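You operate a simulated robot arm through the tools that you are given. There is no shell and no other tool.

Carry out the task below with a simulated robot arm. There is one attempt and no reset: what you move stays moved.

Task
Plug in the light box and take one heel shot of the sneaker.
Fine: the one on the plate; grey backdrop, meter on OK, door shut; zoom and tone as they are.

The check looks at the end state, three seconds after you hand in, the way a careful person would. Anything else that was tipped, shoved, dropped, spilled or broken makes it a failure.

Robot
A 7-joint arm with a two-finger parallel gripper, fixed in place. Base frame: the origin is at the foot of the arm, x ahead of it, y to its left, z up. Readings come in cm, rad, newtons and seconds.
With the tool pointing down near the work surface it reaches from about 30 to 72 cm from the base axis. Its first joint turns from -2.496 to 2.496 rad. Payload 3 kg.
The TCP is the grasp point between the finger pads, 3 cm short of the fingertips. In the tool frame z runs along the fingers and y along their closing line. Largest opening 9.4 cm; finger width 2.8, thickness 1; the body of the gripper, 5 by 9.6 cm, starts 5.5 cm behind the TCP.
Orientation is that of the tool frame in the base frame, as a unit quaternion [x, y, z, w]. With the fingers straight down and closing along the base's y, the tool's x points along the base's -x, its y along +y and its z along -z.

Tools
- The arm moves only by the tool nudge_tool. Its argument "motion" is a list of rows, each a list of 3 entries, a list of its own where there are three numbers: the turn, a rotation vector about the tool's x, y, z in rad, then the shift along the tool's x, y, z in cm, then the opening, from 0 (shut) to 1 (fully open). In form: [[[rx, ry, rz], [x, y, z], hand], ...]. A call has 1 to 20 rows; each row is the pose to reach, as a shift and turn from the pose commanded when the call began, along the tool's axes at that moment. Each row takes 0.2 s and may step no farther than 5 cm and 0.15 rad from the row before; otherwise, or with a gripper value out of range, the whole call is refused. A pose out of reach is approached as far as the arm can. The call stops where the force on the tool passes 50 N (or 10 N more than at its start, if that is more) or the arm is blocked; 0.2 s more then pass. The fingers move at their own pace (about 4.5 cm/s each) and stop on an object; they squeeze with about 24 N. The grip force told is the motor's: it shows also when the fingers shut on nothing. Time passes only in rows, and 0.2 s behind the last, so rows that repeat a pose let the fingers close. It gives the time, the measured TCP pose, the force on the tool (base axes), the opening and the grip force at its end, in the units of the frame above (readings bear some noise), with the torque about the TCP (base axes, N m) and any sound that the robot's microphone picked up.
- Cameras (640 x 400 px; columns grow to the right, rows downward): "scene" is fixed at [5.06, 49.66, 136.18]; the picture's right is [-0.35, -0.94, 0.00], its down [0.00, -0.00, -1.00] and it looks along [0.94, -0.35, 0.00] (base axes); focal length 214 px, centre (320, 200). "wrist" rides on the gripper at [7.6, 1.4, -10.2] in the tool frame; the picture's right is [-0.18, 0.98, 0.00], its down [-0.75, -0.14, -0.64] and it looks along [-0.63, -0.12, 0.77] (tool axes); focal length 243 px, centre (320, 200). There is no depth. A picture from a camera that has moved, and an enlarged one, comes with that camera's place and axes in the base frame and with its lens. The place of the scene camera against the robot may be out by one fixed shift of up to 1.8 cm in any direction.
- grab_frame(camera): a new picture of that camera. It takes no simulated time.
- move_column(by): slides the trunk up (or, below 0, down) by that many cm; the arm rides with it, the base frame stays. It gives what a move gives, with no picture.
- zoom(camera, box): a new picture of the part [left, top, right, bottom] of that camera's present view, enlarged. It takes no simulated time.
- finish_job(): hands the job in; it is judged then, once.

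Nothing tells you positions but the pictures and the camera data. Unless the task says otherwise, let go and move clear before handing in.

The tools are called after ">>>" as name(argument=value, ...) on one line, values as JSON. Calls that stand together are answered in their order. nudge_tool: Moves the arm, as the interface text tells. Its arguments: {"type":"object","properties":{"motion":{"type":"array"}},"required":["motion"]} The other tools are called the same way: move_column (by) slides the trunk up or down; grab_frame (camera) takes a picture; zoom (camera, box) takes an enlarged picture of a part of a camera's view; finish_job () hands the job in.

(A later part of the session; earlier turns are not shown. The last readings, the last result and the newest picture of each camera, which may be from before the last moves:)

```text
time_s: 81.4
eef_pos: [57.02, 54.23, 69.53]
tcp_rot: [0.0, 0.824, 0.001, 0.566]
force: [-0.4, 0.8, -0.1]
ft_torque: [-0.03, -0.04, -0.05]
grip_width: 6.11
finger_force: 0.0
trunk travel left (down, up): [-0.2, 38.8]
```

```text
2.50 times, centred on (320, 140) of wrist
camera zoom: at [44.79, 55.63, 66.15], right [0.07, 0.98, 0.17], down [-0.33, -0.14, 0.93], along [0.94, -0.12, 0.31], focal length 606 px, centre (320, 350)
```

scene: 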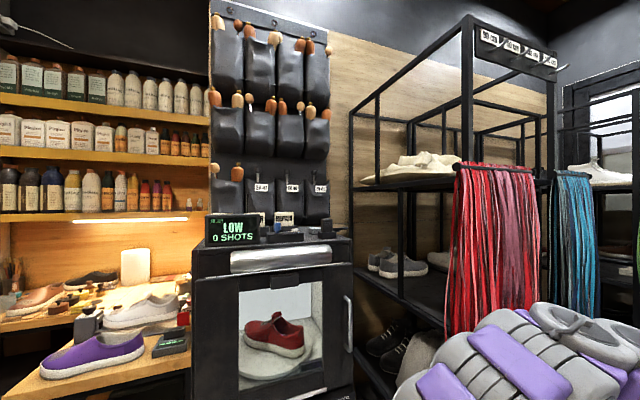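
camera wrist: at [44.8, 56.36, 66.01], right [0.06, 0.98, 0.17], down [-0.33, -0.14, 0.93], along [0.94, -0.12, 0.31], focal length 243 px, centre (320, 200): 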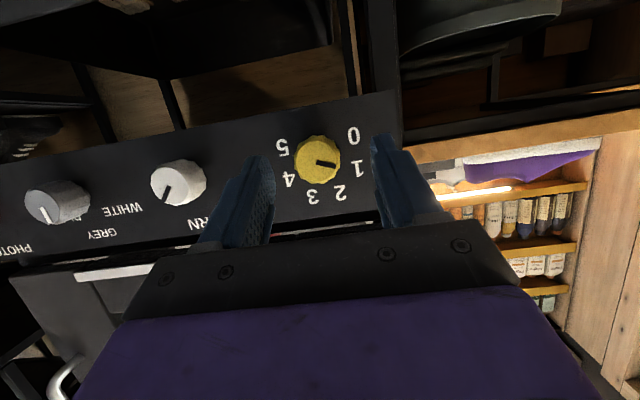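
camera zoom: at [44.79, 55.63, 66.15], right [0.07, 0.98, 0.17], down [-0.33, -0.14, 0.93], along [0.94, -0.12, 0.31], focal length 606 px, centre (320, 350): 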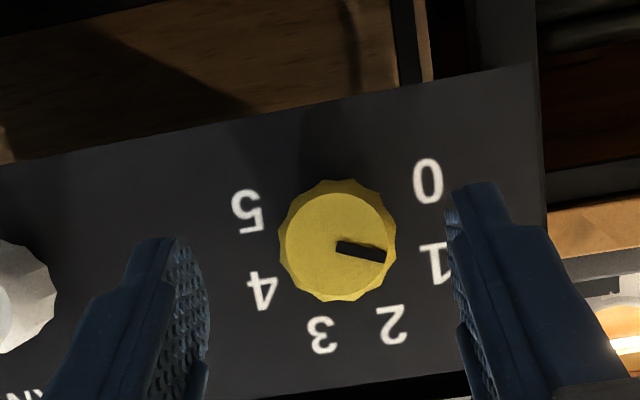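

>>> nudge_tool(motion=[[[0, 0, 0], [-0.46, 0.12, 1.31], 0.65], [[0, 0, 0], [-0.92, 0.23, 2.61], 0.65], [[0, 0, 0], [-1.37, 0.23, 3.92], 0.65], [[0, 0, 0], [-1.37, 0.23, 3.92], 0.65]])

>>> zoom(camera="wrist", box=[220, 100, 420, 240])

```text
time_s: 82.4
eef_pos: [61.17, 54.33, 69.15]
tcp_rot: [-0.001, 0.824, 0.001, 0.566]
force: [0.6, 0.2, 0.6]
ft_torque: [0.0, -0.01, -0.01]
grip_width: 6.1
finger_force: 0.1
trunk travel left (down, up): [-0.2, 38.8]
```

```text
2.86 times, centred on (320, 170) of wrist
camera zoom: at [48.93, 55.82, 65.93], right [0.06, 0.98, 0.17], down [-0.33, -0.14, 0.93], along [0.94, -0.12, 0.31], focal length 693 px, centre (320, 286)
```

zoom: 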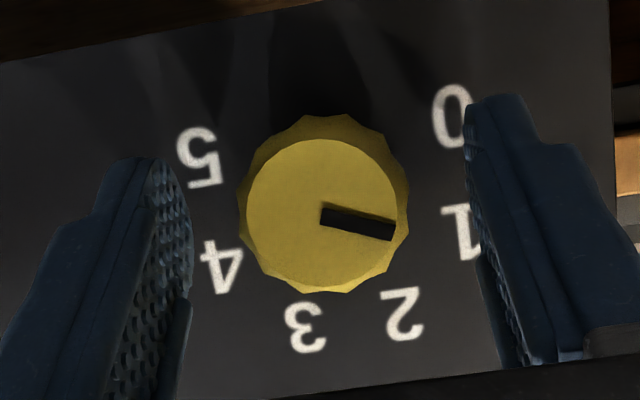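

>>> nudge_tool(motion=[[[0, 0, 0], [0, 0, 0], 0.55], [[0, 0, 0], [0, 0, 0], 0.45], [[0, 0, 0], [0, 0, 0], 0.35], [[0, 0, 0], [0, 0, 0], 0.3], [[0, 0, 0], [0, 0, 0], 0.3], [[-0.0475, 0, 0.122], [0, -0.07, 0], 0.3], [[-0.095, 0, 0.244], [0.02, -0.14, 0.01], 0.3], [[-0.1424, 0, 0.366], [0.04, -0.21, 0.015], 0.3], [[-0.1424, 0, 0.366], [0.04, -0.21, 0.015], 0.3]])

>>> zoom(camera="wrist", box=[220, 100, 420, 240])

>>> zoom(camera="scene", box=[190, 200, 360, 400])

```text
time_s: 84.4
eef_pos: [61.19, 54.41, 69.29]
tcp_rot: [0.109, 0.81, 0.162, 0.553]
force: [3.1, 13.9, -6.0]
ft_torque: [0.04, -0.03, -0.36]
grip_width: 3.35
finger_force: 45.0
trunk travel left (down, up): [-0.2, 38.8]
```

```text
2.86 times, centred on (320, 170) of wrist
camera zoom: at [48.88, 56.87, 66.71], right [0.06, 0.84, 0.54], down [-0.32, -0.49, 0.81], along [0.94, -0.22, 0.24], focal length 693 px, centre (320, 286)
```

zoom: 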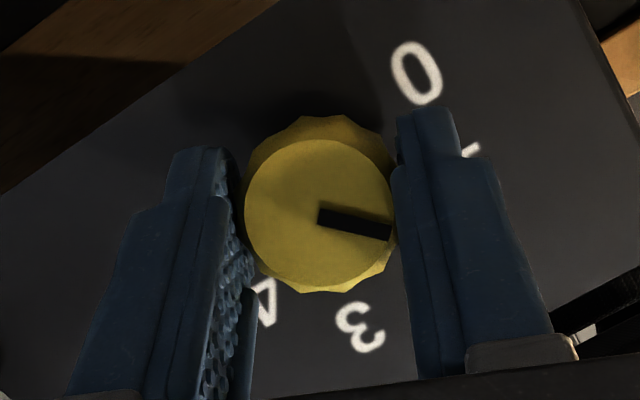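

```text
2.00 times, centred on (275, 300) of scene
camera zoom: at [5.06, 49.66, 136.18], right [-0.35, -0.94, 0.0], down [0.0, 0.0, -1.0], along [0.94, -0.35, 0.0], focal length 429 px, centre (410, 0)
```

zoom: 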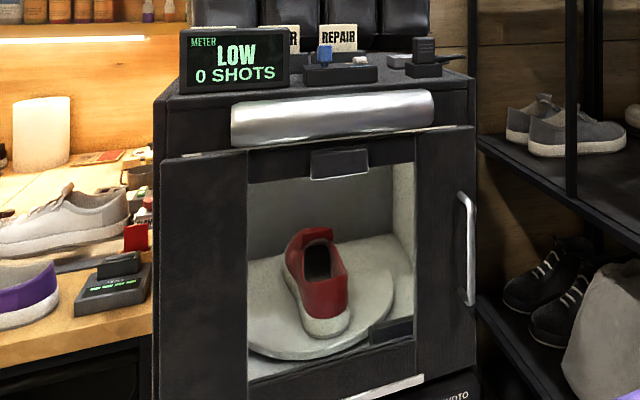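

The + side works and the box is brightening. Another 22° clockwise.

>>> nudge_tool(motion=[[[-0.0475, 0, 0.122], [0.013, -0.07, 0.005], 0.3], [[-0.095, 0, 0.244], [0.026, -0.14, 0.01], 0.3], [[-0.1424, 0, 0.366], [0.039, -0.21, 0.015], 0.3], [[-0.1424, 0, 0.366], [0.039, -0.21, 0.015], 0.3]])

>>> zoom(camera="wrist", box=[220, 100, 420, 240])

>>> zoom(camera="scene", box=[190, 200, 360, 400])

```text
time_s: 85.2
eef_pos: [61.05, 53.8, 69.56]
tcp_rot: [0.212, 0.775, 0.3, 0.514]
force: [13.7, 15.1, -25.7]
ft_torque: [-0.03, 0.39, 1.53]
grip_width: 3.34
finger_force: 45.6
out of reach, approached as far as the arm can: row 3, 4
trunk travel left (down, up): [-0.2, 38.8]
stopped in row 4: the force on the tool passed its limit at 64 N (the readings are from after the stop); the commanded pose is now the measured one
```

```text
2.86 times, centred on (320, 170) of wrist
camera zoom: at [48.74, 57.14, 68.55], right [0.09, 0.6, 0.79], down [-0.31, -0.74, 0.6], along [0.95, -0.3, 0.12], focal length 693 px, centre (320, 286)
```

zoom: 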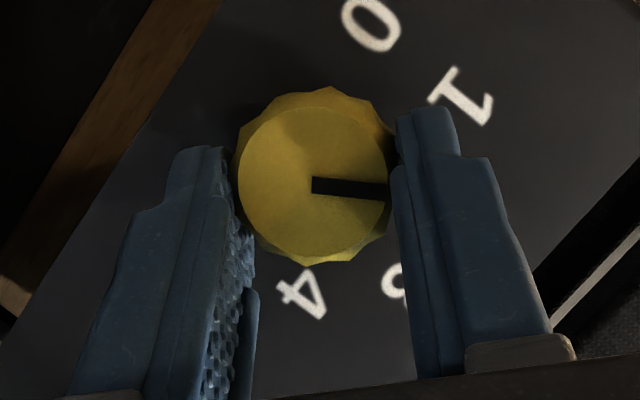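

```text
2.00 times, centred on (275, 300) of scene
camera zoom: at [5.06, 49.66, 136.18], right [-0.35, -0.94, 0.0], down [0.0, 0.0, -1.0], along [0.94, -0.35, 0.0], focal length 429 px, centre (410, 0)
```

zoom: 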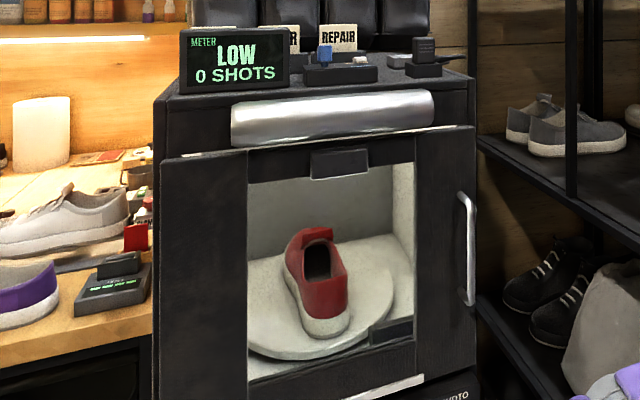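

The level knob is now at about 1.75 and still LOW; the wrist ran out of range again. I'll open gently, roll the open hand back around the knob and take another turn.

>>> nudge_tool(motion=[[[0, 0, 0], [0, 0, 0], 0.36], [[0, 0, 0], [0, 0, 0], 0.42], [[0, 0, 0], [0, 0, 0], 0.5], [[0, 0, 0], [0, 0, 0], 0.6], [[0, 0, 0], [0, 0, 0], 0.68]])

>>> zoom(camera="wrist", box=[220, 100, 420, 240])

```text
time_s: 86.5
eef_pos: [60.91, 53.37, 70.13]
tcp_rot: [0.215, 0.773, 0.302, 0.515]
force: [0.1, 0.4, 0.4]
ft_torque: [0.0, 0.0, 0.0]
grip_width: 6.4
finger_force: 0.1
trunk travel left (down, up): [-0.2, 38.8]
```

```text
2.86 times, centred on (320, 170) of wrist
camera zoom: at [48.67, 56.95, 69.21], right [0.09, 0.59, 0.8], down [-0.31, -0.75, 0.59], along [0.95, -0.3, 0.12], focal length 693 px, centre (320, 286)
```

zoom: 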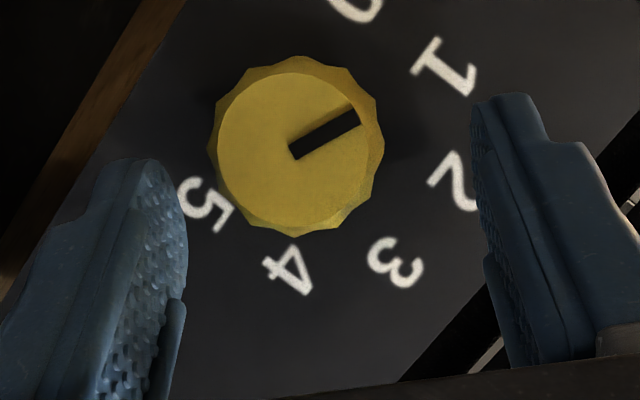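

On release the strained arm dragged the knob back to 1, so I must keep turns small (within the arm's easy range) and release unstressed. I'll retreat, re-centre with a slight −0.2 rad roll and re-approach.

>>> nudge_tool(motion=[[[0, 0, 0], [0.76, -0.04, -1.85], 0.68], [[0, 0, 0], [1.52, -0.08, -3.7], 0.68], [[0.052, -0.003, -0.125], [1.7, -0.05, -3.6], 0.68], [[0.103, -0.005, -0.251], [1.88, -0.03, -3.5], 0.68], [[0.155, -0.008, -0.376], [2.06, 0, -3.4], 0.68], [[0.206, -0.011, -0.502], [2.24, 0.02, -3.35], 0.68], [[0.258, -0.014, -0.627], [2.42, 0.04, -3.25], 0.68], [[0.31, -0.016, -0.753], [2.6, 0.06, -3.2], 0.68], [[0.361, -0.019, -0.878], [2.78, 0.087, -3.1], 0.68], [[0.361, -0.019, -0.878], [2.78, 0.087, -3.1], 0.68]])

>>> zoom(camera="wrist", box=[200, 60, 440, 220])

```text
time_s: 88.7
eef_pos: [57.17, 54.67, 69.31]
tcp_rot: [-0.043, 0.826, -0.085, 0.556]
force: [0.0, 0.1, -0.2]
ft_torque: [0.0, 0.01, 0.01]
grip_width: 6.4
finger_force: 0.1
out of reach, approached as far as the arm can: row 2
trunk travel left (down, up): [-0.2, 38.8]
```

```text
2.50 times, centred on (320, 140) of wrist
camera zoom: at [44.83, 55.76, 66.0], right [0.09, 1.0, -0.02], down [-0.31, 0.04, 0.95], along [0.95, -0.08, 0.32], focal length 606 px, centre (320, 350)
```

zoom: 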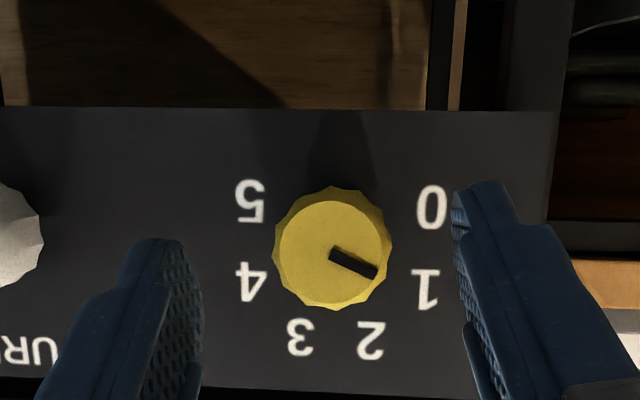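

Back at a clean start (pointer at 1). I'll slide in, grip, and turn about 31° clockwise within the easy range.

>>> nudge_tool(motion=[[[0, 0, 0], [-0.5, 0, 1.27], 0.68], [[0, 0, 0], [-1.0, 0.01, 2.53], 0.68], [[0, 0, 0], [-1.495, 0.015, 3.8], 0.68], [[0, 0, 0], [-1.495, 0.015, 3.8], 0.58], [[0, 0, 0], [-1.495, 0.015, 3.8], 0.48], [[0, 0, 0], [-1.495, 0.015, 3.8], 0.38], [[0, 0, 0], [-1.495, 0.015, 3.8], 0.32], [[0, 0, 0], [-1.495, 0.015, 3.8], 0.32], [[-0.041, 0.0025, 0.1], [-1.48, -0.05, 3.81], 0.32], [[-0.082, 0.005, 0.2], [-1.465, -0.11, 3.82], 0.32], [[-0.123, 0.0076, 0.3], [-1.45, -0.17, 3.825], 0.32], [[-0.164, 0.01, 0.4], [-1.435, -0.23, 3.83], 0.32], [[-0.2047, 0.0127, 0.5], [-1.42, -0.29, 3.84], 0.32], [[-0.2047, 0.0127, 0.5], [-1.42, -0.29, 3.84], 0.32]])

>>> zoom(camera="wrist", box=[220, 100, 420, 240])

>>> zoom(camera="scene", box=[200, 205, 280, 255])

```text
time_s: 91.7
eef_pos: [61.17, 54.48, 69.26]
tcp_rot: [0.108, 0.818, 0.142, 0.547]
force: [6.1, 5.6, 13.4]
ft_torque: [0.05, -0.27, 0.95]
grip_width: 3.37
finger_force: 44.9
trunk travel left (down, up): [-0.2, 38.8]
```

```text
2.86 times, centred on (320, 170) of wrist
camera zoom: at [48.9, 57.07, 66.96], right [0.09, 0.86, 0.5], down [-0.31, -0.45, 0.83], along [0.94, -0.23, 0.23], focal length 693 px, centre (320, 286)
```

zoom: 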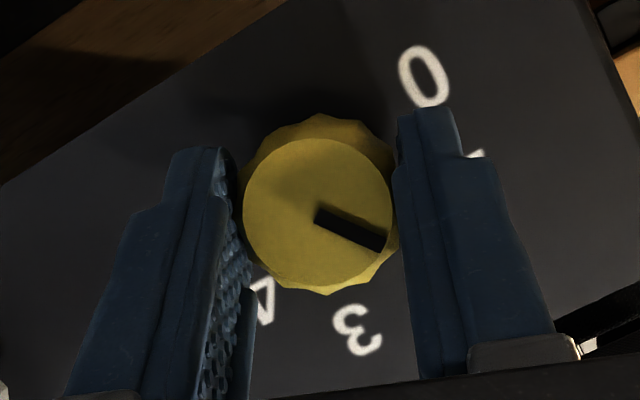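

```text
8.00 times, centred on (240, 230) of scene
camera zoom: at [5.06, 49.66, 136.18], right [-0.35, -0.94, 0.0], down [0.0, 0.0, -1.0], along [0.94, -0.35, 0.0], focal length 1716 px, centre (960, -40)
```

zoom: 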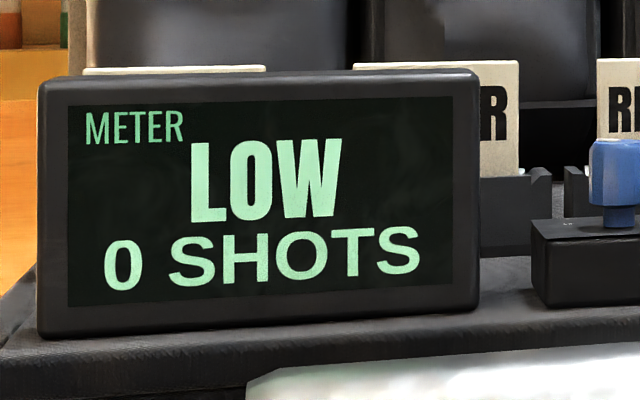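

Pointer at 56° with low side loads. Open gently and check it holds.

>>> nudge_tool(motion=[[[0, 0, 0], [0, 0, 0], 0.37], [[0, 0, 0], [0, 0, 0], 0.42], [[0, 0, 0], [0, 0, 0], 0.5], [[0, 0, 0], [0, 0, 0], 0.6], [[0, 0, 0], [0, 0, 0], 0.68]])

>>> zoom(camera="wrist", box=[220, 100, 420, 240])

```text
time_s: 92.8
eef_pos: [61.2, 54.22, 69.15]
tcp_rot: [0.108, 0.818, 0.139, 0.547]
force: [-0.5, -0.6, -0.1]
ft_torque: [0.0, -0.01, -0.01]
grip_width: 6.37
finger_force: 0.0
trunk travel left (down, up): [-0.2, 38.8]
```

```text
2.86 times, centred on (320, 170) of wrist
camera zoom: at [48.9, 57.0, 66.81], right [0.09, 0.86, 0.5], down [-0.31, -0.45, 0.84], along [0.95, -0.23, 0.23], focal length 693 px, centre (320, 286)
```

zoom: 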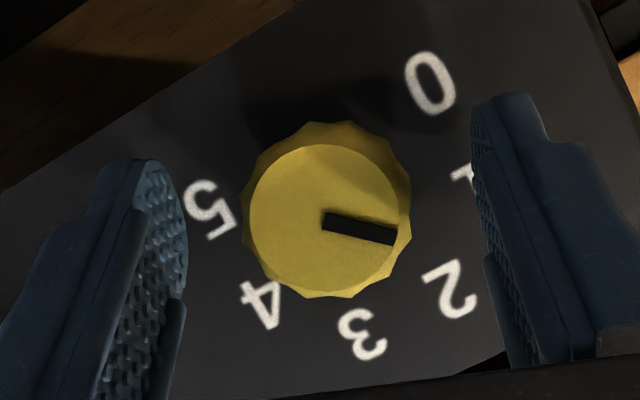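

It slipped back to ~43° on release, a net gain of 20°. I'll repeat with a wider swing (roll −0.25 to +0.6).

>>> nudge_tool(motion=[[[0.0452, -0.003, -0.111], [-0.01, 0.08, 0], 0.68], [[0.0904, -0.0059, -0.222], [-0.02, 0.155, 0.005], 0.68], [[0.1356, -0.0089, -0.333], [-0.03, 0.23, 0.01], 0.68], [[0.1809, -0.0118, -0.444], [-0.04, 0.31, 0.01], 0.68], [[0.227, -0.0148, -0.5577], [-0.047, 0.388, 0.014], 0.68], [[0.227, -0.0148, -0.5577], [-0.047, 0.388, 0.014], 0.58], [[0.227, -0.0148, -0.5577], [-0.047, 0.388, 0.014], 0.48], [[0.227, -0.0148, -0.5577], [-0.047, 0.388, 0.014], 0.38], [[0.227, -0.0148, -0.5577], [-0.047, 0.388, 0.014], 0.32], [[0.227, -0.0148, -0.5577], [-0.047, 0.388, 0.014], 0.32], [[0.1816, -0.0119, -0.4458], [-0.06, 0.318, 0.01], 0.32], [[0.1356, -0.0089, -0.333], [-0.073, 0.249, 0.007], 0.32], [[0.0901, -0.0059, -0.221], [-0.086, 0.179, 0.003], 0.32], [[0.0441, -0.0029, -0.1082], [-0.1, 0.11, 0], 0.32], [[-0.0015, 0.0001, 0.0037], [-0.113, 0.04, -0.004], 0.32], [[-0.0475, 0.0031, 0.1165], [-0.126, -0.029, -0.007], 0.32], [[-0.0931, 0.0061, 0.2285], [-0.139, -0.099, -0.011], 0.32], [[-0.0931, 0.0061, 0.2285], [-0.139, -0.099, -0.011], 0.32]])

>>> zoom(camera="wrist", box=[220, 100, 420, 240])

>>> zoom(camera="scene", box=[190, 200, 360, 400])

```text
time_s: 96.7
eef_pos: [60.88, 54.28, 69.12]
tcp_rot: [0.175, 0.796, 0.238, 0.529]
force: [-1.5, -7.9, -12.3]
ft_torque: [-0.1, 0.02, 0.18]
grip_width: 3.29
finger_force: 45.0
out of reach, approached as far as the arm can: row 5, 6, 7, 8, 9, 10
trunk travel left (down, up): [-0.2, 38.8]
```

```text
2.86 times, centred on (320, 170) of wrist
camera zoom: at [48.7, 57.48, 67.65], right [0.09, 0.71, 0.69], down [-0.31, -0.64, 0.7], along [0.95, -0.28, 0.16], focal length 693 px, centre (320, 286)
```

zoom: 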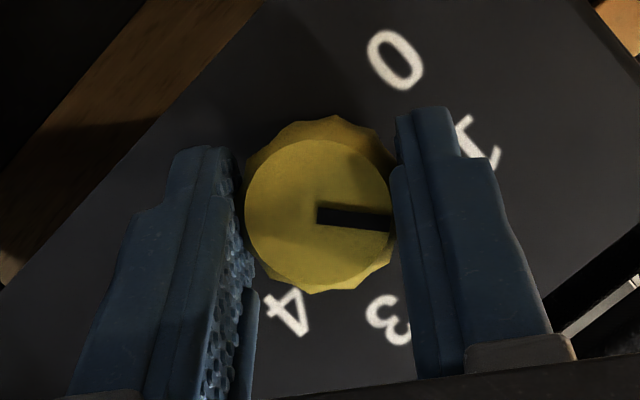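

```text
2.00 times, centred on (275, 300) of scene
camera zoom: at [5.06, 49.66, 136.18], right [-0.35, -0.94, 0.0], down [0.0, 0.0, -1.0], along [0.94, -0.35, 0.0], focal length 429 px, centre (410, 0)
```

zoom: 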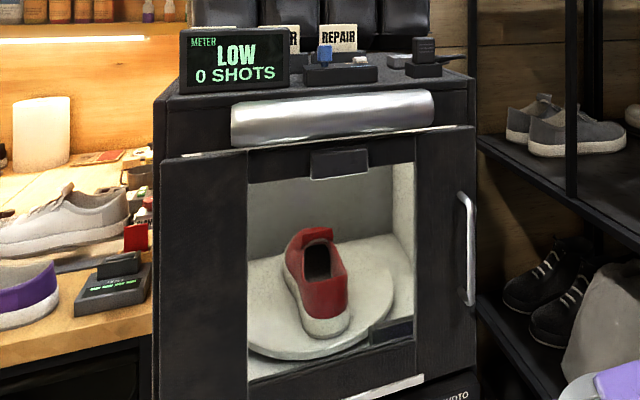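

The grip slipped while closing, so no net gain (pointer ~46°). I now understand the slip: the arm's residual load slides one pad at release. I'll neutralize the load first, then open.

>>> nudge_tool(motion=[[[0, 0, 0], [0.1, -0.2, 0.05], 0.32], [[0, 0, 0], [0.1, -0.2, 0.05], 0.32]])

```text
time_s: 97.2
eef_pos: [60.92, 54.16, 69.1]
tcp_rot: [0.172, 0.796, 0.241, 0.528]
force: [-9.7, 1.1, -6.4]
ft_torque: [-0.06, 0.36, 1.57]
grip_width: 3.32
finger_force: 45.0
trunk travel left (down, up): [-0.2, 38.8]
```

>>> nudge_tool(motion=[[[0, 0, 0], [0, 0, 0], 0.36], [[0, 0, 0], [0, 0, 0], 0.4], [[0, 0, 0], [0, 0, 0], 0.48], [[0, 0, 0], [0, 0, 0], 0.58], [[0, 0, 0], [0, 0, 0], 0.68]])

>>> zoom(camera="wrist", box=[220, 100, 420, 240])

```text
time_s: 98.5
eef_pos: [61.11, 54.01, 69.1]
tcp_rot: [0.176, 0.795, 0.239, 0.529]
force: [0.1, -0.2, 0.3]
ft_torque: [-0.01, 0.0, 0.0]
grip_width: 6.4
finger_force: 0.1
trunk travel left (down, up): [-0.2, 38.8]
```

```text
2.86 times, centred on (320, 170) of wrist
camera zoom: at [48.92, 57.21, 67.62], right [0.09, 0.71, 0.69], down [-0.31, -0.64, 0.7], along [0.95, -0.28, 0.16], focal length 693 px, centre (320, 286)
```

zoom: 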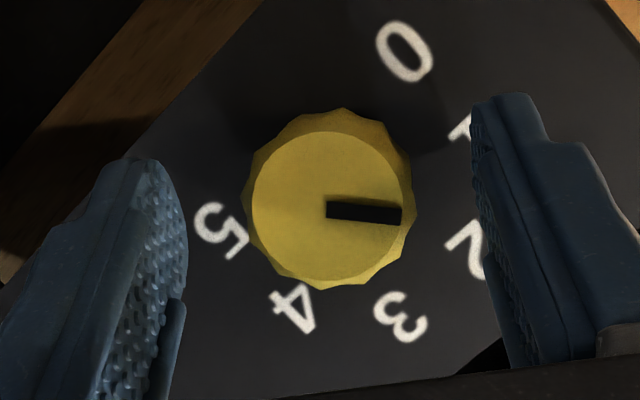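

It held at ~49°. I'll roll the open hand back to zero and check centring before the next grip.

>>> nudge_tool(motion=[[[0.0456, -0.0032, -0.1111], [0.04, 0.11, 0.01], 0.68], [[0.0913, -0.0064, -0.2221], [0.07, 0.22, 0.02], 0.68], [[0.137, -0.0096, -0.3332], [0.11, 0.32, 0.03], 0.68], [[0.1826, -0.0129, -0.4442], [0.14, 0.43, 0.05], 0.68], [[0.2282, -0.0161, -0.5553], [0.18, 0.54, 0.06], 0.68], [[0.2282, -0.0161, -0.5553], [0.18, 0.54, 0.06], 0.68]])

>>> zoom(camera="wrist", box=[220, 100, 420, 240])

```text
time_s: 99.8
eef_pos: [61.28, 54.63, 69.27]
tcp_rot: [0.01, 0.83, -0.007, 0.558]
force: [1.1, 0.5, -0.1]
ft_torque: [-0.03, -0.03, 0.02]
grip_width: 6.4
finger_force: 0.1
trunk travel left (down, up): [-0.2, 38.8]
```

```text
2.86 times, centred on (320, 170) of wrist
camera zoom: at [49.0, 56.36, 66.13], right [0.09, 0.98, 0.17], down [-0.31, -0.13, 0.94], along [0.94, -0.14, 0.3], focal length 693 px, centre (320, 286)
```

zoom: 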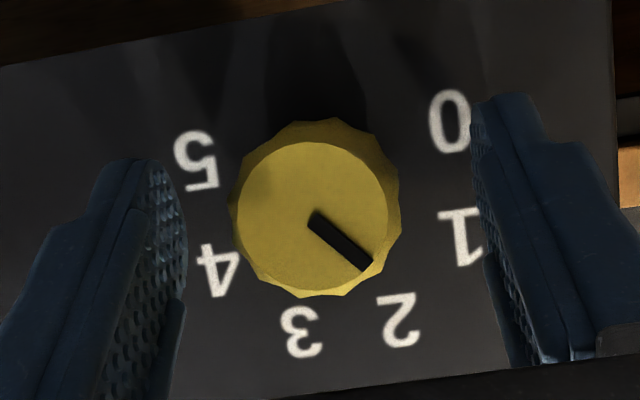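

>>> nudge_tool(motion=[[[0, 0, 0], [-0.05, -0.12, -0.114], 0.58], [[0, 0, 0], [-0.05, -0.12, -0.114], 0.48], [[0, 0, 0], [-0.05, -0.12, -0.114], 0.4], [[0, 0, 0], [-0.05, -0.12, -0.114], 0.34], [[0, 0, 0], [-0.05, -0.12, -0.114], 0.32], [[0, 0, 0], [-0.05, -0.12, -0.114], 0.32], [[-0.0416, 0.0027, 0.1019], [-0.047, -0.18, -0.113], 0.32], [[-0.0832, 0.0054, 0.2038], [-0.04, -0.24, -0.11], 0.32], [[-0.1247, 0.0081, 0.3056], [-0.02, -0.3, -0.1], 0.32], [[-0.1663, 0.0107, 0.4075], [0, -0.355, -0.094], 0.32], [[-0.2079, 0.0134, 0.5094], [0.022, -0.407, -0.077], 0.32], [[-0.2079, 0.0134, 0.5094], [0.022, -0.407, -0.077], 0.32]])

>>> zoom(camera="wrist", box=[220, 100, 420, 240])

>>> zoom(camera="scene", box=[190, 200, 360, 400])

```text
time_s: 102.5
eef_pos: [61.15, 54.18, 69.1]
tcp_rot: [0.161, 0.8, 0.221, 0.534]
force: [1.1, 3.1, 9.9]
ft_torque: [0.03, -0.39, 1.25]
grip_width: 3.35
finger_force: 45.2
trunk travel left (down, up): [-0.2, 38.8]
```

```text
2.86 times, centred on (320, 170) of wrist
camera zoom: at [48.88, 57.39, 67.52], right [0.09, 0.75, 0.66], down [-0.31, -0.61, 0.73], along [0.94, -0.28, 0.18], focal length 693 px, centre (320, 286)
```

zoom: 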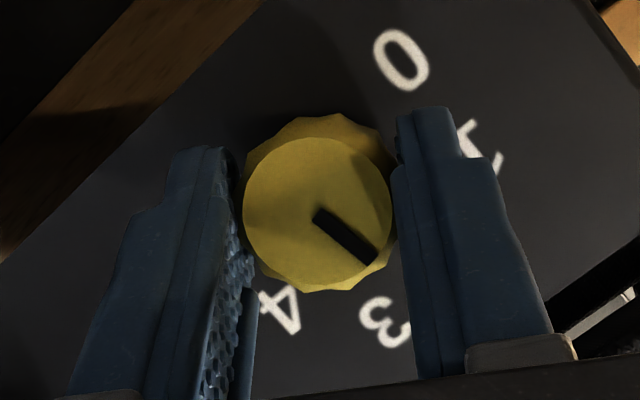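

```text
2.00 times, centred on (275, 300) of scene
camera zoom: at [5.06, 49.66, 136.18], right [-0.35, -0.94, 0.0], down [0.0, 0.0, -1.0], along [0.94, -0.35, 0.0], focal length 429 px, centre (410, 0)
```

zoom: 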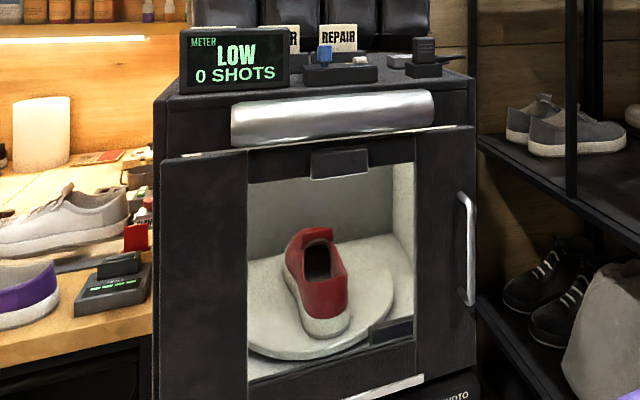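

Pointer is at 81° (≈2.3) and still LOW. I'll neutralize the load, open, roll back, and check.

>>> nudge_tool(motion=[[[0, 0, 0], [-0.06, 0.08, -0.03], 0.32], [[0, 0, 0], [-0.12, 0.15, -0.05], 0.32], [[0, 0, 0], [-0.12, 0.15, -0.05], 0.36], [[0, 0, 0], [-0.12, 0.15, -0.05], 0.4], [[0, 0, 0], [-0.12, 0.15, -0.05], 0.48], [[0, 0, 0], [-0.12, 0.15, -0.05], 0.58], [[0, 0, 0], [-0.12, 0.15, -0.05], 0.68], [[0.0415, -0.0024, -0.1018], [-0.08, 0.18, -0.03], 0.68], [[0.0831, -0.0048, -0.2036], [-0.05, 0.21, -0.01], 0.68], [[0.1246, -0.0071, -0.3054], [-0.02, 0.24, 0.01], 0.68], [[0.1661, -0.0095, -0.4073], [0, 0.27, 0.03], 0.68], [[0.2077, -0.0119, -0.5091], [0.011, 0.29, 0.041], 0.68], [[0.2077, -0.0119, -0.5091], [0.011, 0.29, 0.041], 0.68]])

>>> zoom(camera="wrist", box=[220, 100, 420, 240])

```text
time_s: 105.2
eef_pos: [61.14, 54.38, 69.36]
tcp_rot: [0.01, 0.83, -0.008, 0.558]
force: [0.0, 0.3, -0.5]
ft_torque: [0.0, 0.01, -0.03]
grip_width: 6.4
finger_force: 0.1
trunk travel left (down, up): [-0.2, 38.8]
```

```text
2.86 times, centred on (320, 170) of wrist
camera zoom: at [48.87, 56.14, 66.29], right [0.09, 0.98, 0.17], down [-0.31, -0.13, 0.94], along [0.95, -0.14, 0.29], focal length 693 px, centre (320, 286)
```

zoom: 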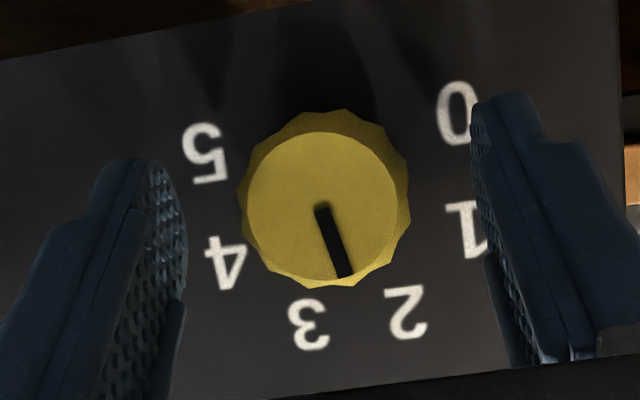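

It held at 81°. Another 31° pass, which should bring it to 3.

>>> nudge_tool(motion=[[[0, 0, 0], [0, 0.05, 0], 0.58], [[0, 0, 0], [0, 0.05, 0], 0.48], [[0, 0, 0], [0, 0.05, 0], 0.4], [[0, 0, 0], [0, 0.05, 0], 0.34], [[0, 0, 0], [0, 0.05, 0], 0.32], [[0, 0, 0], [0, 0.05, 0], 0.32], [[-0.0416, 0.0027, 0.1019], [0.003, -0.01, 0.001], 0.32], [[-0.0832, 0.0054, 0.2038], [0.012, -0.07, 0.005], 0.32], [[-0.1247, 0.0081, 0.3056], [0.028, -0.13, 0.012], 0.32], [[-0.1663, 0.0107, 0.4075], [0.049, -0.185, 0.02], 0.32], [[-0.2079, 0.0134, 0.5094], [0.072, -0.24, 0.037], 0.32], [[-0.2079, 0.0134, 0.5094], [0.072, -0.24, 0.037], 0.32]])

>>> zoom(camera="wrist", box=[220, 100, 420, 240])

>>> zoom(camera="scene", box=[190, 200, 360, 400])

```text
time_s: 107.8
eef_pos: [61.12, 54.17, 69.27]
tcp_rot: [0.162, 0.801, 0.22, 0.533]
force: [3.8, 5.5, 2.7]
ft_torque: [0.03, -0.19, 1.38]
grip_width: 3.32
finger_force: 45.0
trunk travel left (down, up): [-0.2, 38.8]
```

```text
2.86 times, centred on (320, 170) of wrist
camera zoom: at [48.89, 57.37, 67.57], right [0.09, 0.75, 0.66], down [-0.31, -0.61, 0.73], along [0.95, -0.27, 0.18], focal length 693 px, centre (320, 286)
```

zoom: 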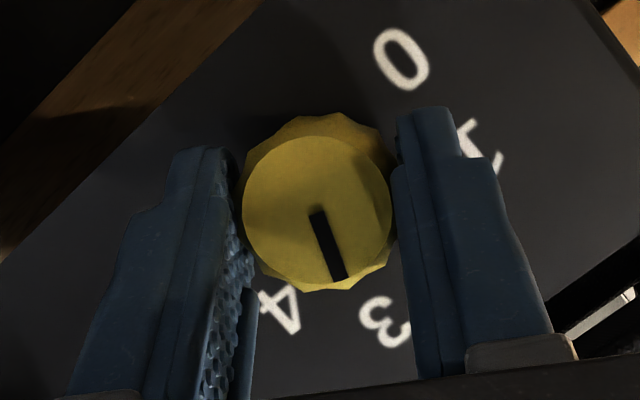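

```text
2.00 times, centred on (275, 300) of scene
camera zoom: at [5.06, 49.66, 136.18], right [-0.35, -0.94, 0.0], down [0.0, 0.0, -1.0], along [0.94, -0.35, 0.0], focal length 429 px, centre (410, 0)
```

zoom: 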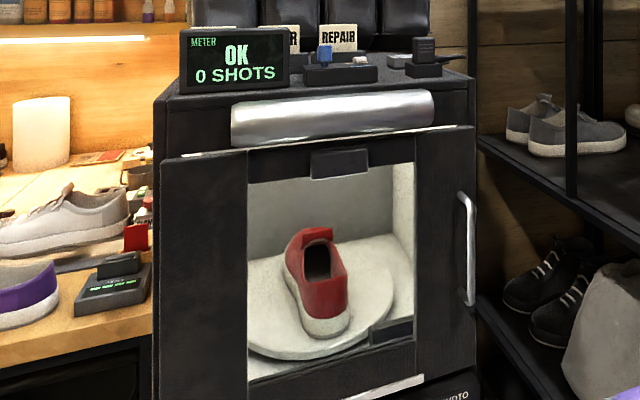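

Meter reads OK with the knob at 3. I'll neutralize the small load and open gently.

>>> nudge_tool(motion=[[[0, 0, 0], [0.01, 0.1, 0], 0.32], [[0, 0, 0], [0.01, 0.1, 0], 0.36], [[0, 0, 0], [0.01, 0.1, 0], 0.4], [[0, 0, 0], [0.01, 0.1, 0], 0.48], [[0, 0, 0], [0.01, 0.1, 0], 0.58], [[0, 0, 0], [0.01, 0.1, 0], 0.68]])

>>> zoom(camera="wrist", box=[220, 100, 420, 240])

>>> zoom(camera="scene", box=[190, 200, 360, 400])

```text
time_s: 109.2
eef_pos: [61.16, 54.27, 69.24]
tcp_rot: [0.161, 0.801, 0.219, 0.533]
force: [0.9, 0.6, 1.1]
ft_torque: [0.01, -0.03, -0.01]
grip_width: 6.4
finger_force: 0.0
trunk travel left (down, up): [-0.2, 38.8]
```

```text
2.86 times, centred on (320, 170) of wrist
camera zoom: at [48.89, 57.43, 67.61], right [0.09, 0.75, 0.66], down [-0.31, -0.61, 0.73], along [0.95, -0.27, 0.18], focal length 693 px, centre (320, 286)
```

zoom: 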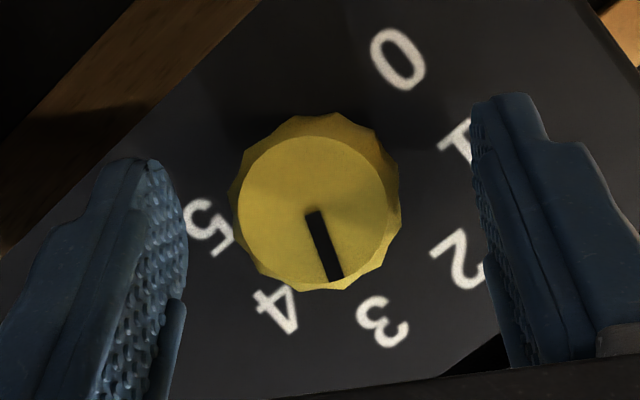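

```text
2.00 times, centred on (275, 300) of scene
camera zoom: at [5.06, 49.66, 136.18], right [-0.35, -0.94, 0.0], down [0.0, 0.0, -1.0], along [0.94, -0.35, 0.0], focal length 429 px, centre (410, 0)
```

zoom: 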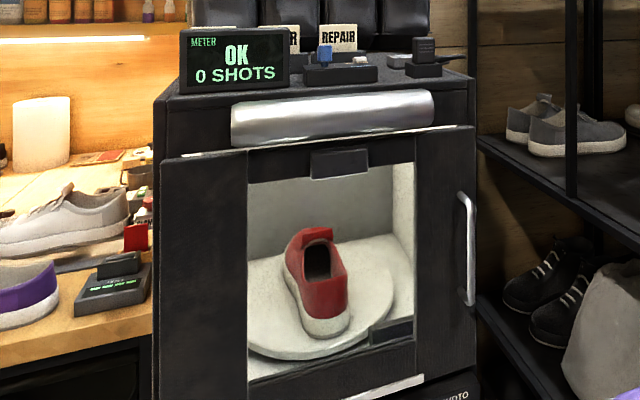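

The light holds at OK. I'll back straight out, level the hand, and go up for a front check of heel and door before the shot.

>>> nudge_tool(motion=[[[0, 0, 0], [0.57, -0.03, -1.39], 0.68], [[0, 0, 0], [1.13, -0.065, -2.78], 0.68], [[0.0415, -0.0024, -0.1018], [1.51, -0.09, -3.7], 0.68], [[0.0831, -0.0048, -0.2036], [1.7, -0.1, -4.16], 0.68], [[0.1246, -0.0071, -0.3054], [1.7, -0.1, -4.16], 0.68], [[0.1661, -0.0095, -0.4073], [1.7, -0.1, -4.16], 0.68], [[0.2077, -0.0119, -0.5091], [1.7, -0.1, -4.16], 0.68], [[0.2077, -0.0119, -0.5091], [1.7, -0.1, -4.16], 0.68]])

>>> grab_frame(camera="wrist")

```text
time_s: 111.0
eef_pos: [56.59, 54.32, 69.15]
tcp_rot: [0.01, 0.831, -0.007, 0.557]
force: [0.3, -0.2, 0.0]
ft_torque: [-0.05, 0.02, 0.03]
grip_width: 6.37
finger_force: 0.0
trunk travel left (down, up): [-0.2, 38.8]
```

```text
taken
camera wrist: at [44.37, 55.99, 66.14], right [0.09, 0.98, 0.17], down [-0.31, -0.13, 0.94], along [0.95, -0.14, 0.29], focal length 243 px, centre (320, 200)
```

wrist: 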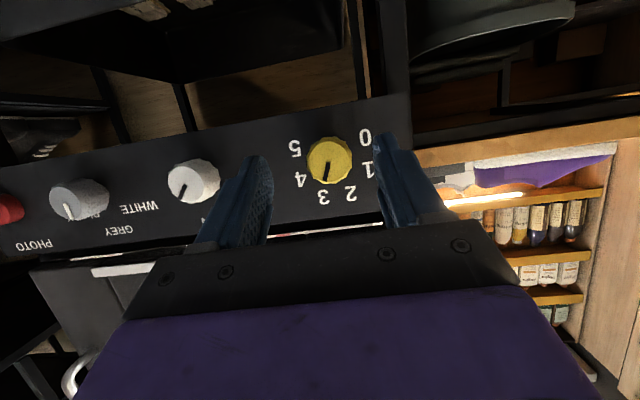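

>>> nudge_tool(motion=[[[0, 0.06, 0], [0.2, -4.2, -1.0], 0.68], [[0, 0.12, 0], [0.4, -8.4, -2.05], 0.68], [[0, 0.18, 0], [0.6, -12.7, -3.1], 0.68], [[0, 0.24, 0], [0.82, -16.9, -4.1], 0.68], [[0, 0.24, 0], [0.82, -16.9, -4.1], 0.68]])

>>> move_column(by=30)

>>> grab_frame(camera="wrist")

>>> zoom(camera="wrist", box=[240, 40, 420, 180])

```text
time_s: 112.2
eef_pos: [51.78, 37.06, 70.53]
tcp_rot: [0.012, 0.892, -0.004, 0.452]
force: [-0.2, -0.4, -0.5]
ft_torque: [0.0, 0.02, 0.04]
grip_width: 6.41
finger_force: 0.0
trunk travel left (down, up): [-0.2, 38.8]
```

```text
time_s: 115.2
eef_pos: [51.74, 37.41, 100.36]
tcp_rot: [0.011, 0.891, -0.005, 0.454]
force: [-1.0, 0.2, 0.2]
ft_torque: [-0.04, -0.03, -0.01]
grip_width: 6.37
finger_force: 0.1
trunk travel left (down, up): [-30.2, 8.8]
```

```text
taken
camera wrist: at [39.09, 39.15, 100.4], right [0.13, 0.98, 0.15], down [-0.08, -0.14, 0.99], along [0.99, -0.14, 0.06], focal length 243 px, centre (320, 200)
```

wrist: 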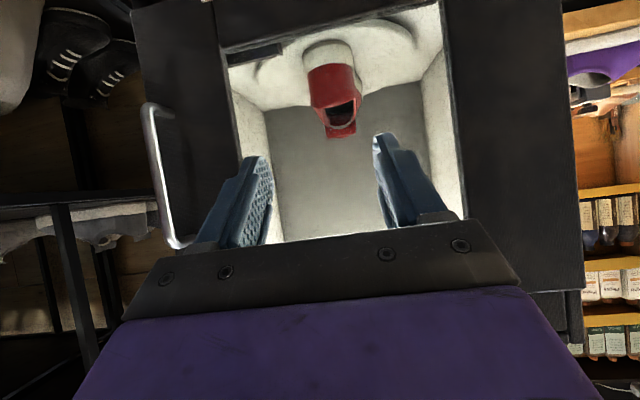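

```text
2.86 times, centred on (330, 110) of wrist
camera zoom: at [39.09, 39.15, 100.4], right [0.13, 0.98, 0.15], down [-0.08, -0.14, 0.99], along [0.99, -0.14, 0.06], focal length 693 px, centre (291, 457)
```

zoom: 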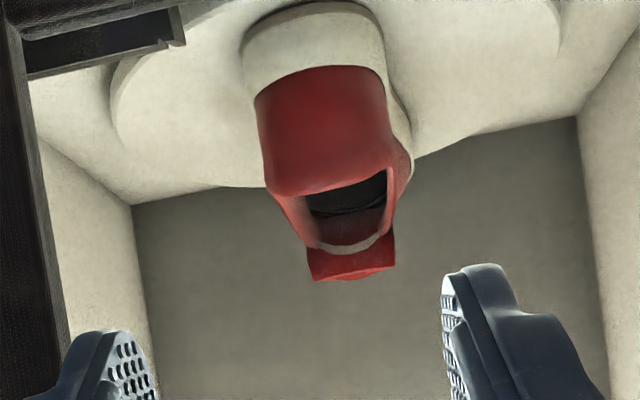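

Heading is within about 1° of square, the backdrop is grey, the meter says OK, and the door gap is uniform — shut. Now down to the PHOTO button at y≈20.4, with the fingers closed as a poker.

>>> move_column(by=-30)

>>> nudge_tool(motion=[[[0, -0.05, 0], [-0.2, -4.2, 0.6], 0.4], [[0, -0.1, 0], [-0.4, -8.4, 1.2], 0.2], [[0, -0.1, 0], [-0.6, -12.6, 1.8], 0.0], [[0, -0.1, 0], [-0.8, -16.7, 2.4], 0.0], [[0, -0.1, 0], [-0.8, -16.7, 2.4], 0.0]])

>>> grab_frame(camera="wrist")

>>> zoom(camera="wrist", box=[220, 60, 420, 220])

```text
time_s: 118.2
eef_pos: [51.63, 37.41, 70.39]
tcp_rot: [0.011, 0.891, -0.005, 0.453]
force: [0.5, -0.6, -0.4]
ft_torque: [0.0, 0.01, 0.01]
grip_width: 6.4
finger_force: 0.1
trunk travel left (down, up): [-0.2, 38.8]
```

```text
time_s: 119.5
eef_pos: [58.65, 27.27, 67.18]
tcp_rot: [0.011, 0.868, -0.008, 0.497]
force: [-1.2, -0.2, -0.5]
ft_torque: [-0.02, 0.03, -0.04]
grip_width: 0.01
finger_force: 24.0
out of reach, approached as far as the arm can: row 2, 3, 4, 5
trunk travel left (down, up): [-0.2, 38.8]
```

```text
taken
camera wrist: at [46.04, 29.0, 66.0], right [0.12, 0.98, 0.16], down [-0.18, -0.13, 0.98], along [0.98, -0.14, 0.16], focal length 243 px, centre (320, 200)
```

wrist: 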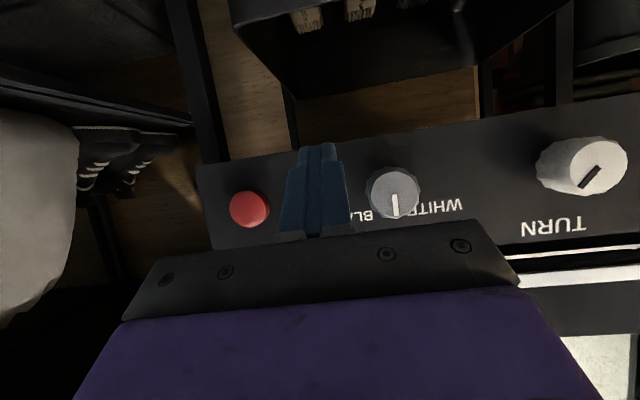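

```text
2.50 times, centred on (320, 140) of wrist
camera zoom: at [46.04, 29.0, 66.0], right [0.12, 0.98, 0.16], down [-0.18, -0.13, 0.98], along [0.98, -0.14, 0.16], focal length 606 px, centre (320, 350)
```

zoom: 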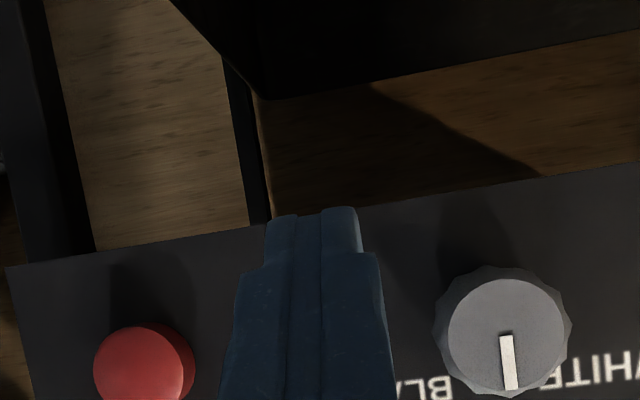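

The forward-tilted pose can't get this close in at y≈20, so I'll use a steeper hand (tilt ~0.5) for the button; moving there while staying back from the panel.

>>> nudge_tool(motion=[[[0, 0.13, 0], [-0.95, -1.7, -0.75], 0.0], [[0, 0.27, 0], [-1.9, -3.4, -1.5], 0.0], [[0, 0.4, 0], [-2.85, -5.1, -2.25], 0.0], [[0, 0.54, 0], [-3.81, -6.8, -2.99], 0.0], [[0, 0.54, 0], [-3.81, -6.8, -2.99], 0.0]])

>>> grab_frame(camera="wrist")

>>> zoom(camera="wrist", box=[220, 60, 420, 220])

```text
time_s: 120.7
eef_pos: [58.22, 20.36, 71.78]
tcp_rot: [0.013, 0.969, -0.003, 0.247]
force: [0.0, 0.2, -0.2]
ft_torque: [0.01, 0.01, -0.01]
grip_width: 0.01
finger_force: 24.2
out of reach, approached as far as the arm can: row 1, 2, 3
trunk travel left (down, up): [-0.2, 38.8]
```

```text
taken
camera wrist: at [46.81, 22.05, 77.38], right [0.18, 0.98, 0.09], down [0.35, -0.15, 0.92], along [0.92, -0.14, -0.37], focal length 243 px, centre (320, 200)
```

wrist: 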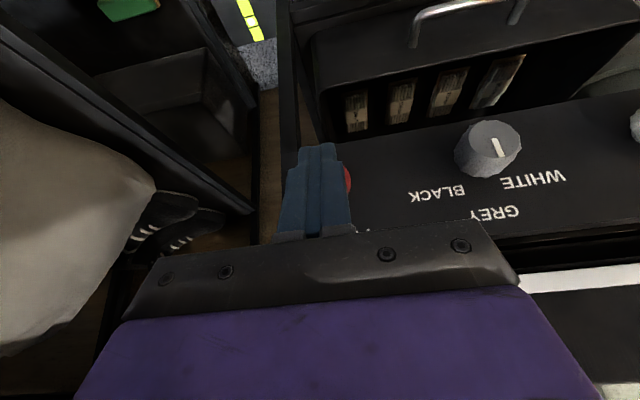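

```text
2.50 times, centred on (320, 140) of wrist
camera zoom: at [46.81, 22.05, 77.38], right [0.18, 0.98, 0.09], down [0.35, -0.15, 0.92], along [0.92, -0.14, -0.37], focal length 606 px, centre (320, 350)
```

zoom: 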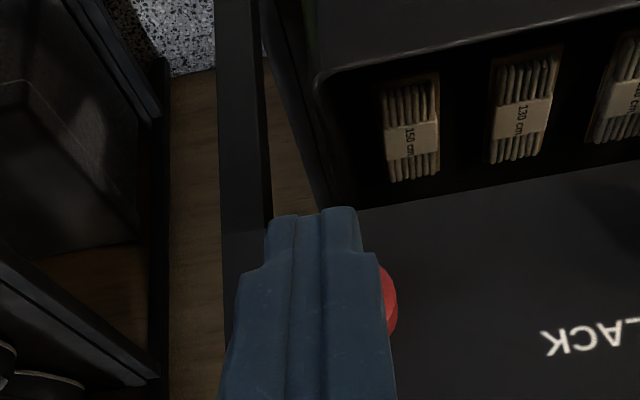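

The fingertips are in front of the PHOTO button. I'll align their leading edge with its centre (y≈20.6, z≈68.7), still short of contact.

>>> nudge_tool(motion=[[[0, 0, 0], [-0.38, 0.12, 0.86], 0.0], [[0, 0, 0], [-0.77, 0.25, 1.73], 0.0], [[0, 0, 0], [-0.77, 0.25, 1.73], 0.0]])

>>> zoom(camera="wrist", box=[240, 80, 420, 220])

>>> zoom(camera="scene", box=[190, 200, 360, 400])

```text
time_s: 121.5
eef_pos: [59.77, 20.45, 70.62]
tcp_rot: [0.012, 0.969, -0.004, 0.248]
force: [0.1, -0.6, -0.6]
ft_torque: [0.0, -0.01, 0.03]
grip_width: 0.0
finger_force: 24.1
trunk travel left (down, up): [-0.2, 38.8]
```

```text
2.86 times, centred on (330, 150) of wrist
camera zoom: at [48.23, 22.2, 76.16], right [0.19, 0.98, 0.09], down [0.35, -0.15, 0.92], along [0.92, -0.14, -0.37], focal length 693 px, centre (291, 343)
```

zoom: 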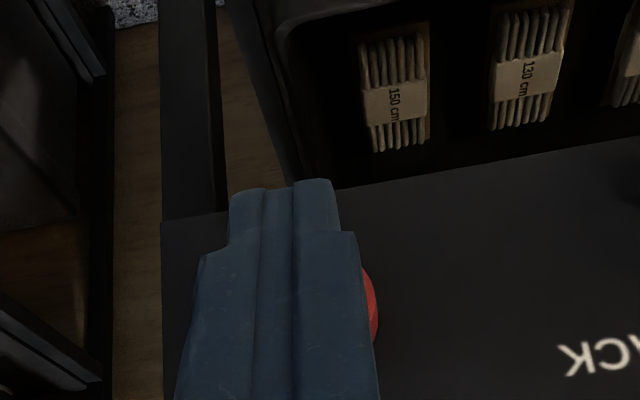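

```text
2.00 times, centred on (275, 300) of scene
camera zoom: at [5.06, 49.66, 136.18], right [-0.35, -0.94, 0.0], down [0.0, 0.0, -1.0], along [0.94, -0.35, 0.0], focal length 429 px, centre (410, 0)
```

zoom: 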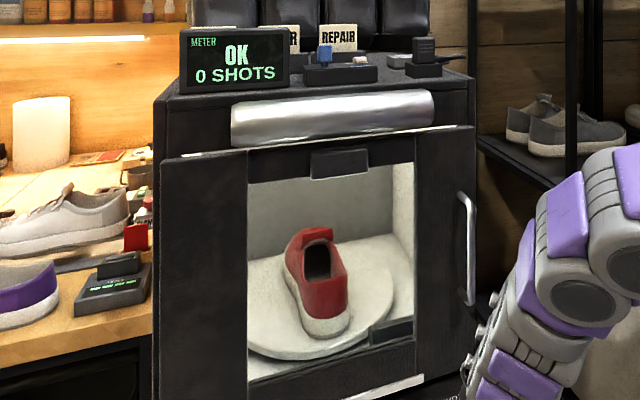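

Meter still OK, 0 shots. Now I press forward slowly, in small steps.

>>> nudge_tool(motion=[[[0, 0, 0], [-0.7, 0.1, 0.38], 0.0], [[0, 0, 0], [-1.23, 0.1, 0.67], 0.0], [[0, 0, 0], [-1.58, 0.1, 0.86], 0.0], [[0, 0, 0], [-1.84, 0.1, 1.01], 0.0], [[0, 0, 0], [-2.02, 0.1, 1.1], 0.0]])

>>> zoom(camera="scene", box=[190, 200, 360, 400])

```text
time_s: 122.7
eef_pos: [61.85, 20.36, 70.69]
tcp_rot: [0.012, 0.969, -0.003, 0.248]
force: [-5.0, 0.6, 2.0]
ft_torque: [0.04, 0.04, 0.0]
grip_width: 0.0
finger_force: 24.4
trunk travel left (down, up): [-0.2, 38.8]
heard: click
```

```text
2.00 times, centred on (275, 300) of scene
camera zoom: at [5.06, 49.66, 136.18], right [-0.35, -0.94, 0.0], down [0.0, 0.0, -1.0], along [0.94, -0.35, 0.0], focal length 429 px, centre (410, 0)
```

zoom: 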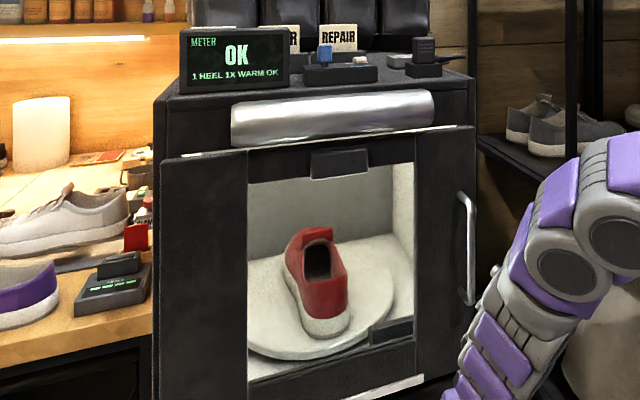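

A click, and the display now reads "1 HEEL 1X WARM OK". I'll back straight off the button without touching anything else.

>>> nudge_tool(motion=[[[0, 0, 0], [0.7, 0, -0.38], 0.0], [[0, 0, 0], [1.76, 0, -0.96], 0.0], [[0, 0, 0], [3.07, 0, -1.68], 0.0], [[0, 0, 0], [3.07, 0, -1.68], 0.0]])

>>> zoom(camera="scene", box=[200, 205, 280, 255])

>>> grab_frame(camera="wrist")

```text
time_s: 123.7
eef_pos: [58.42, 20.49, 70.74]
tcp_rot: [0.012, 0.969, -0.003, 0.248]
force: [0.4, -0.4, -0.1]
ft_torque: [0.01, -0.02, 0.01]
grip_width: 0.01
finger_force: 24.2
trunk travel left (down, up): [-0.2, 38.8]
```

```text
8.00 times, centred on (240, 230) of scene
camera zoom: at [5.06, 49.66, 136.18], right [-0.35, -0.94, 0.0], down [0.0, 0.0, -1.0], along [0.94, -0.35, 0.0], focal length 1716 px, centre (960, -40)
```

zoom: 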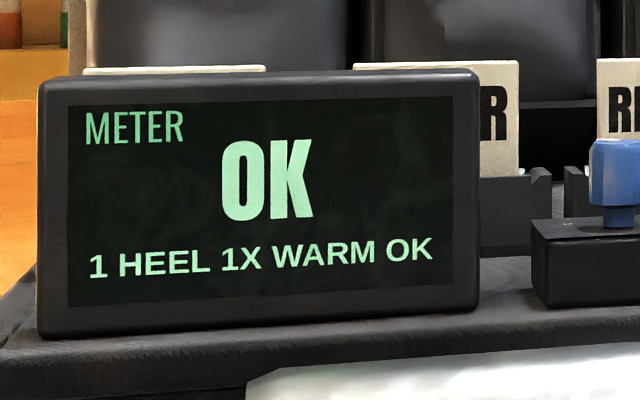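

```text
taken
camera wrist: at [46.92, 22.16, 76.18], right [0.19, 0.98, 0.09], down [0.35, -0.15, 0.92], along [0.92, -0.14, -0.37], focal length 243 px, centre (320, 200)
```

wrist: 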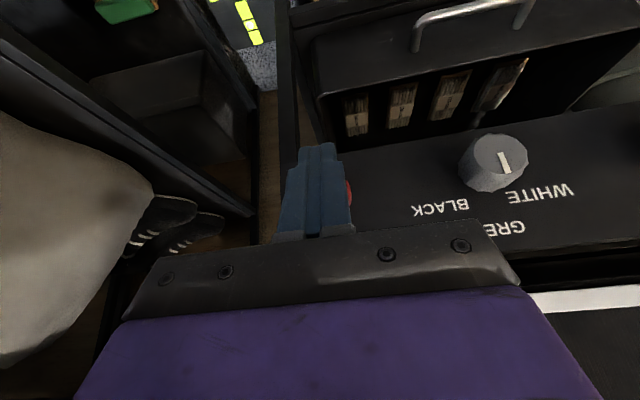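

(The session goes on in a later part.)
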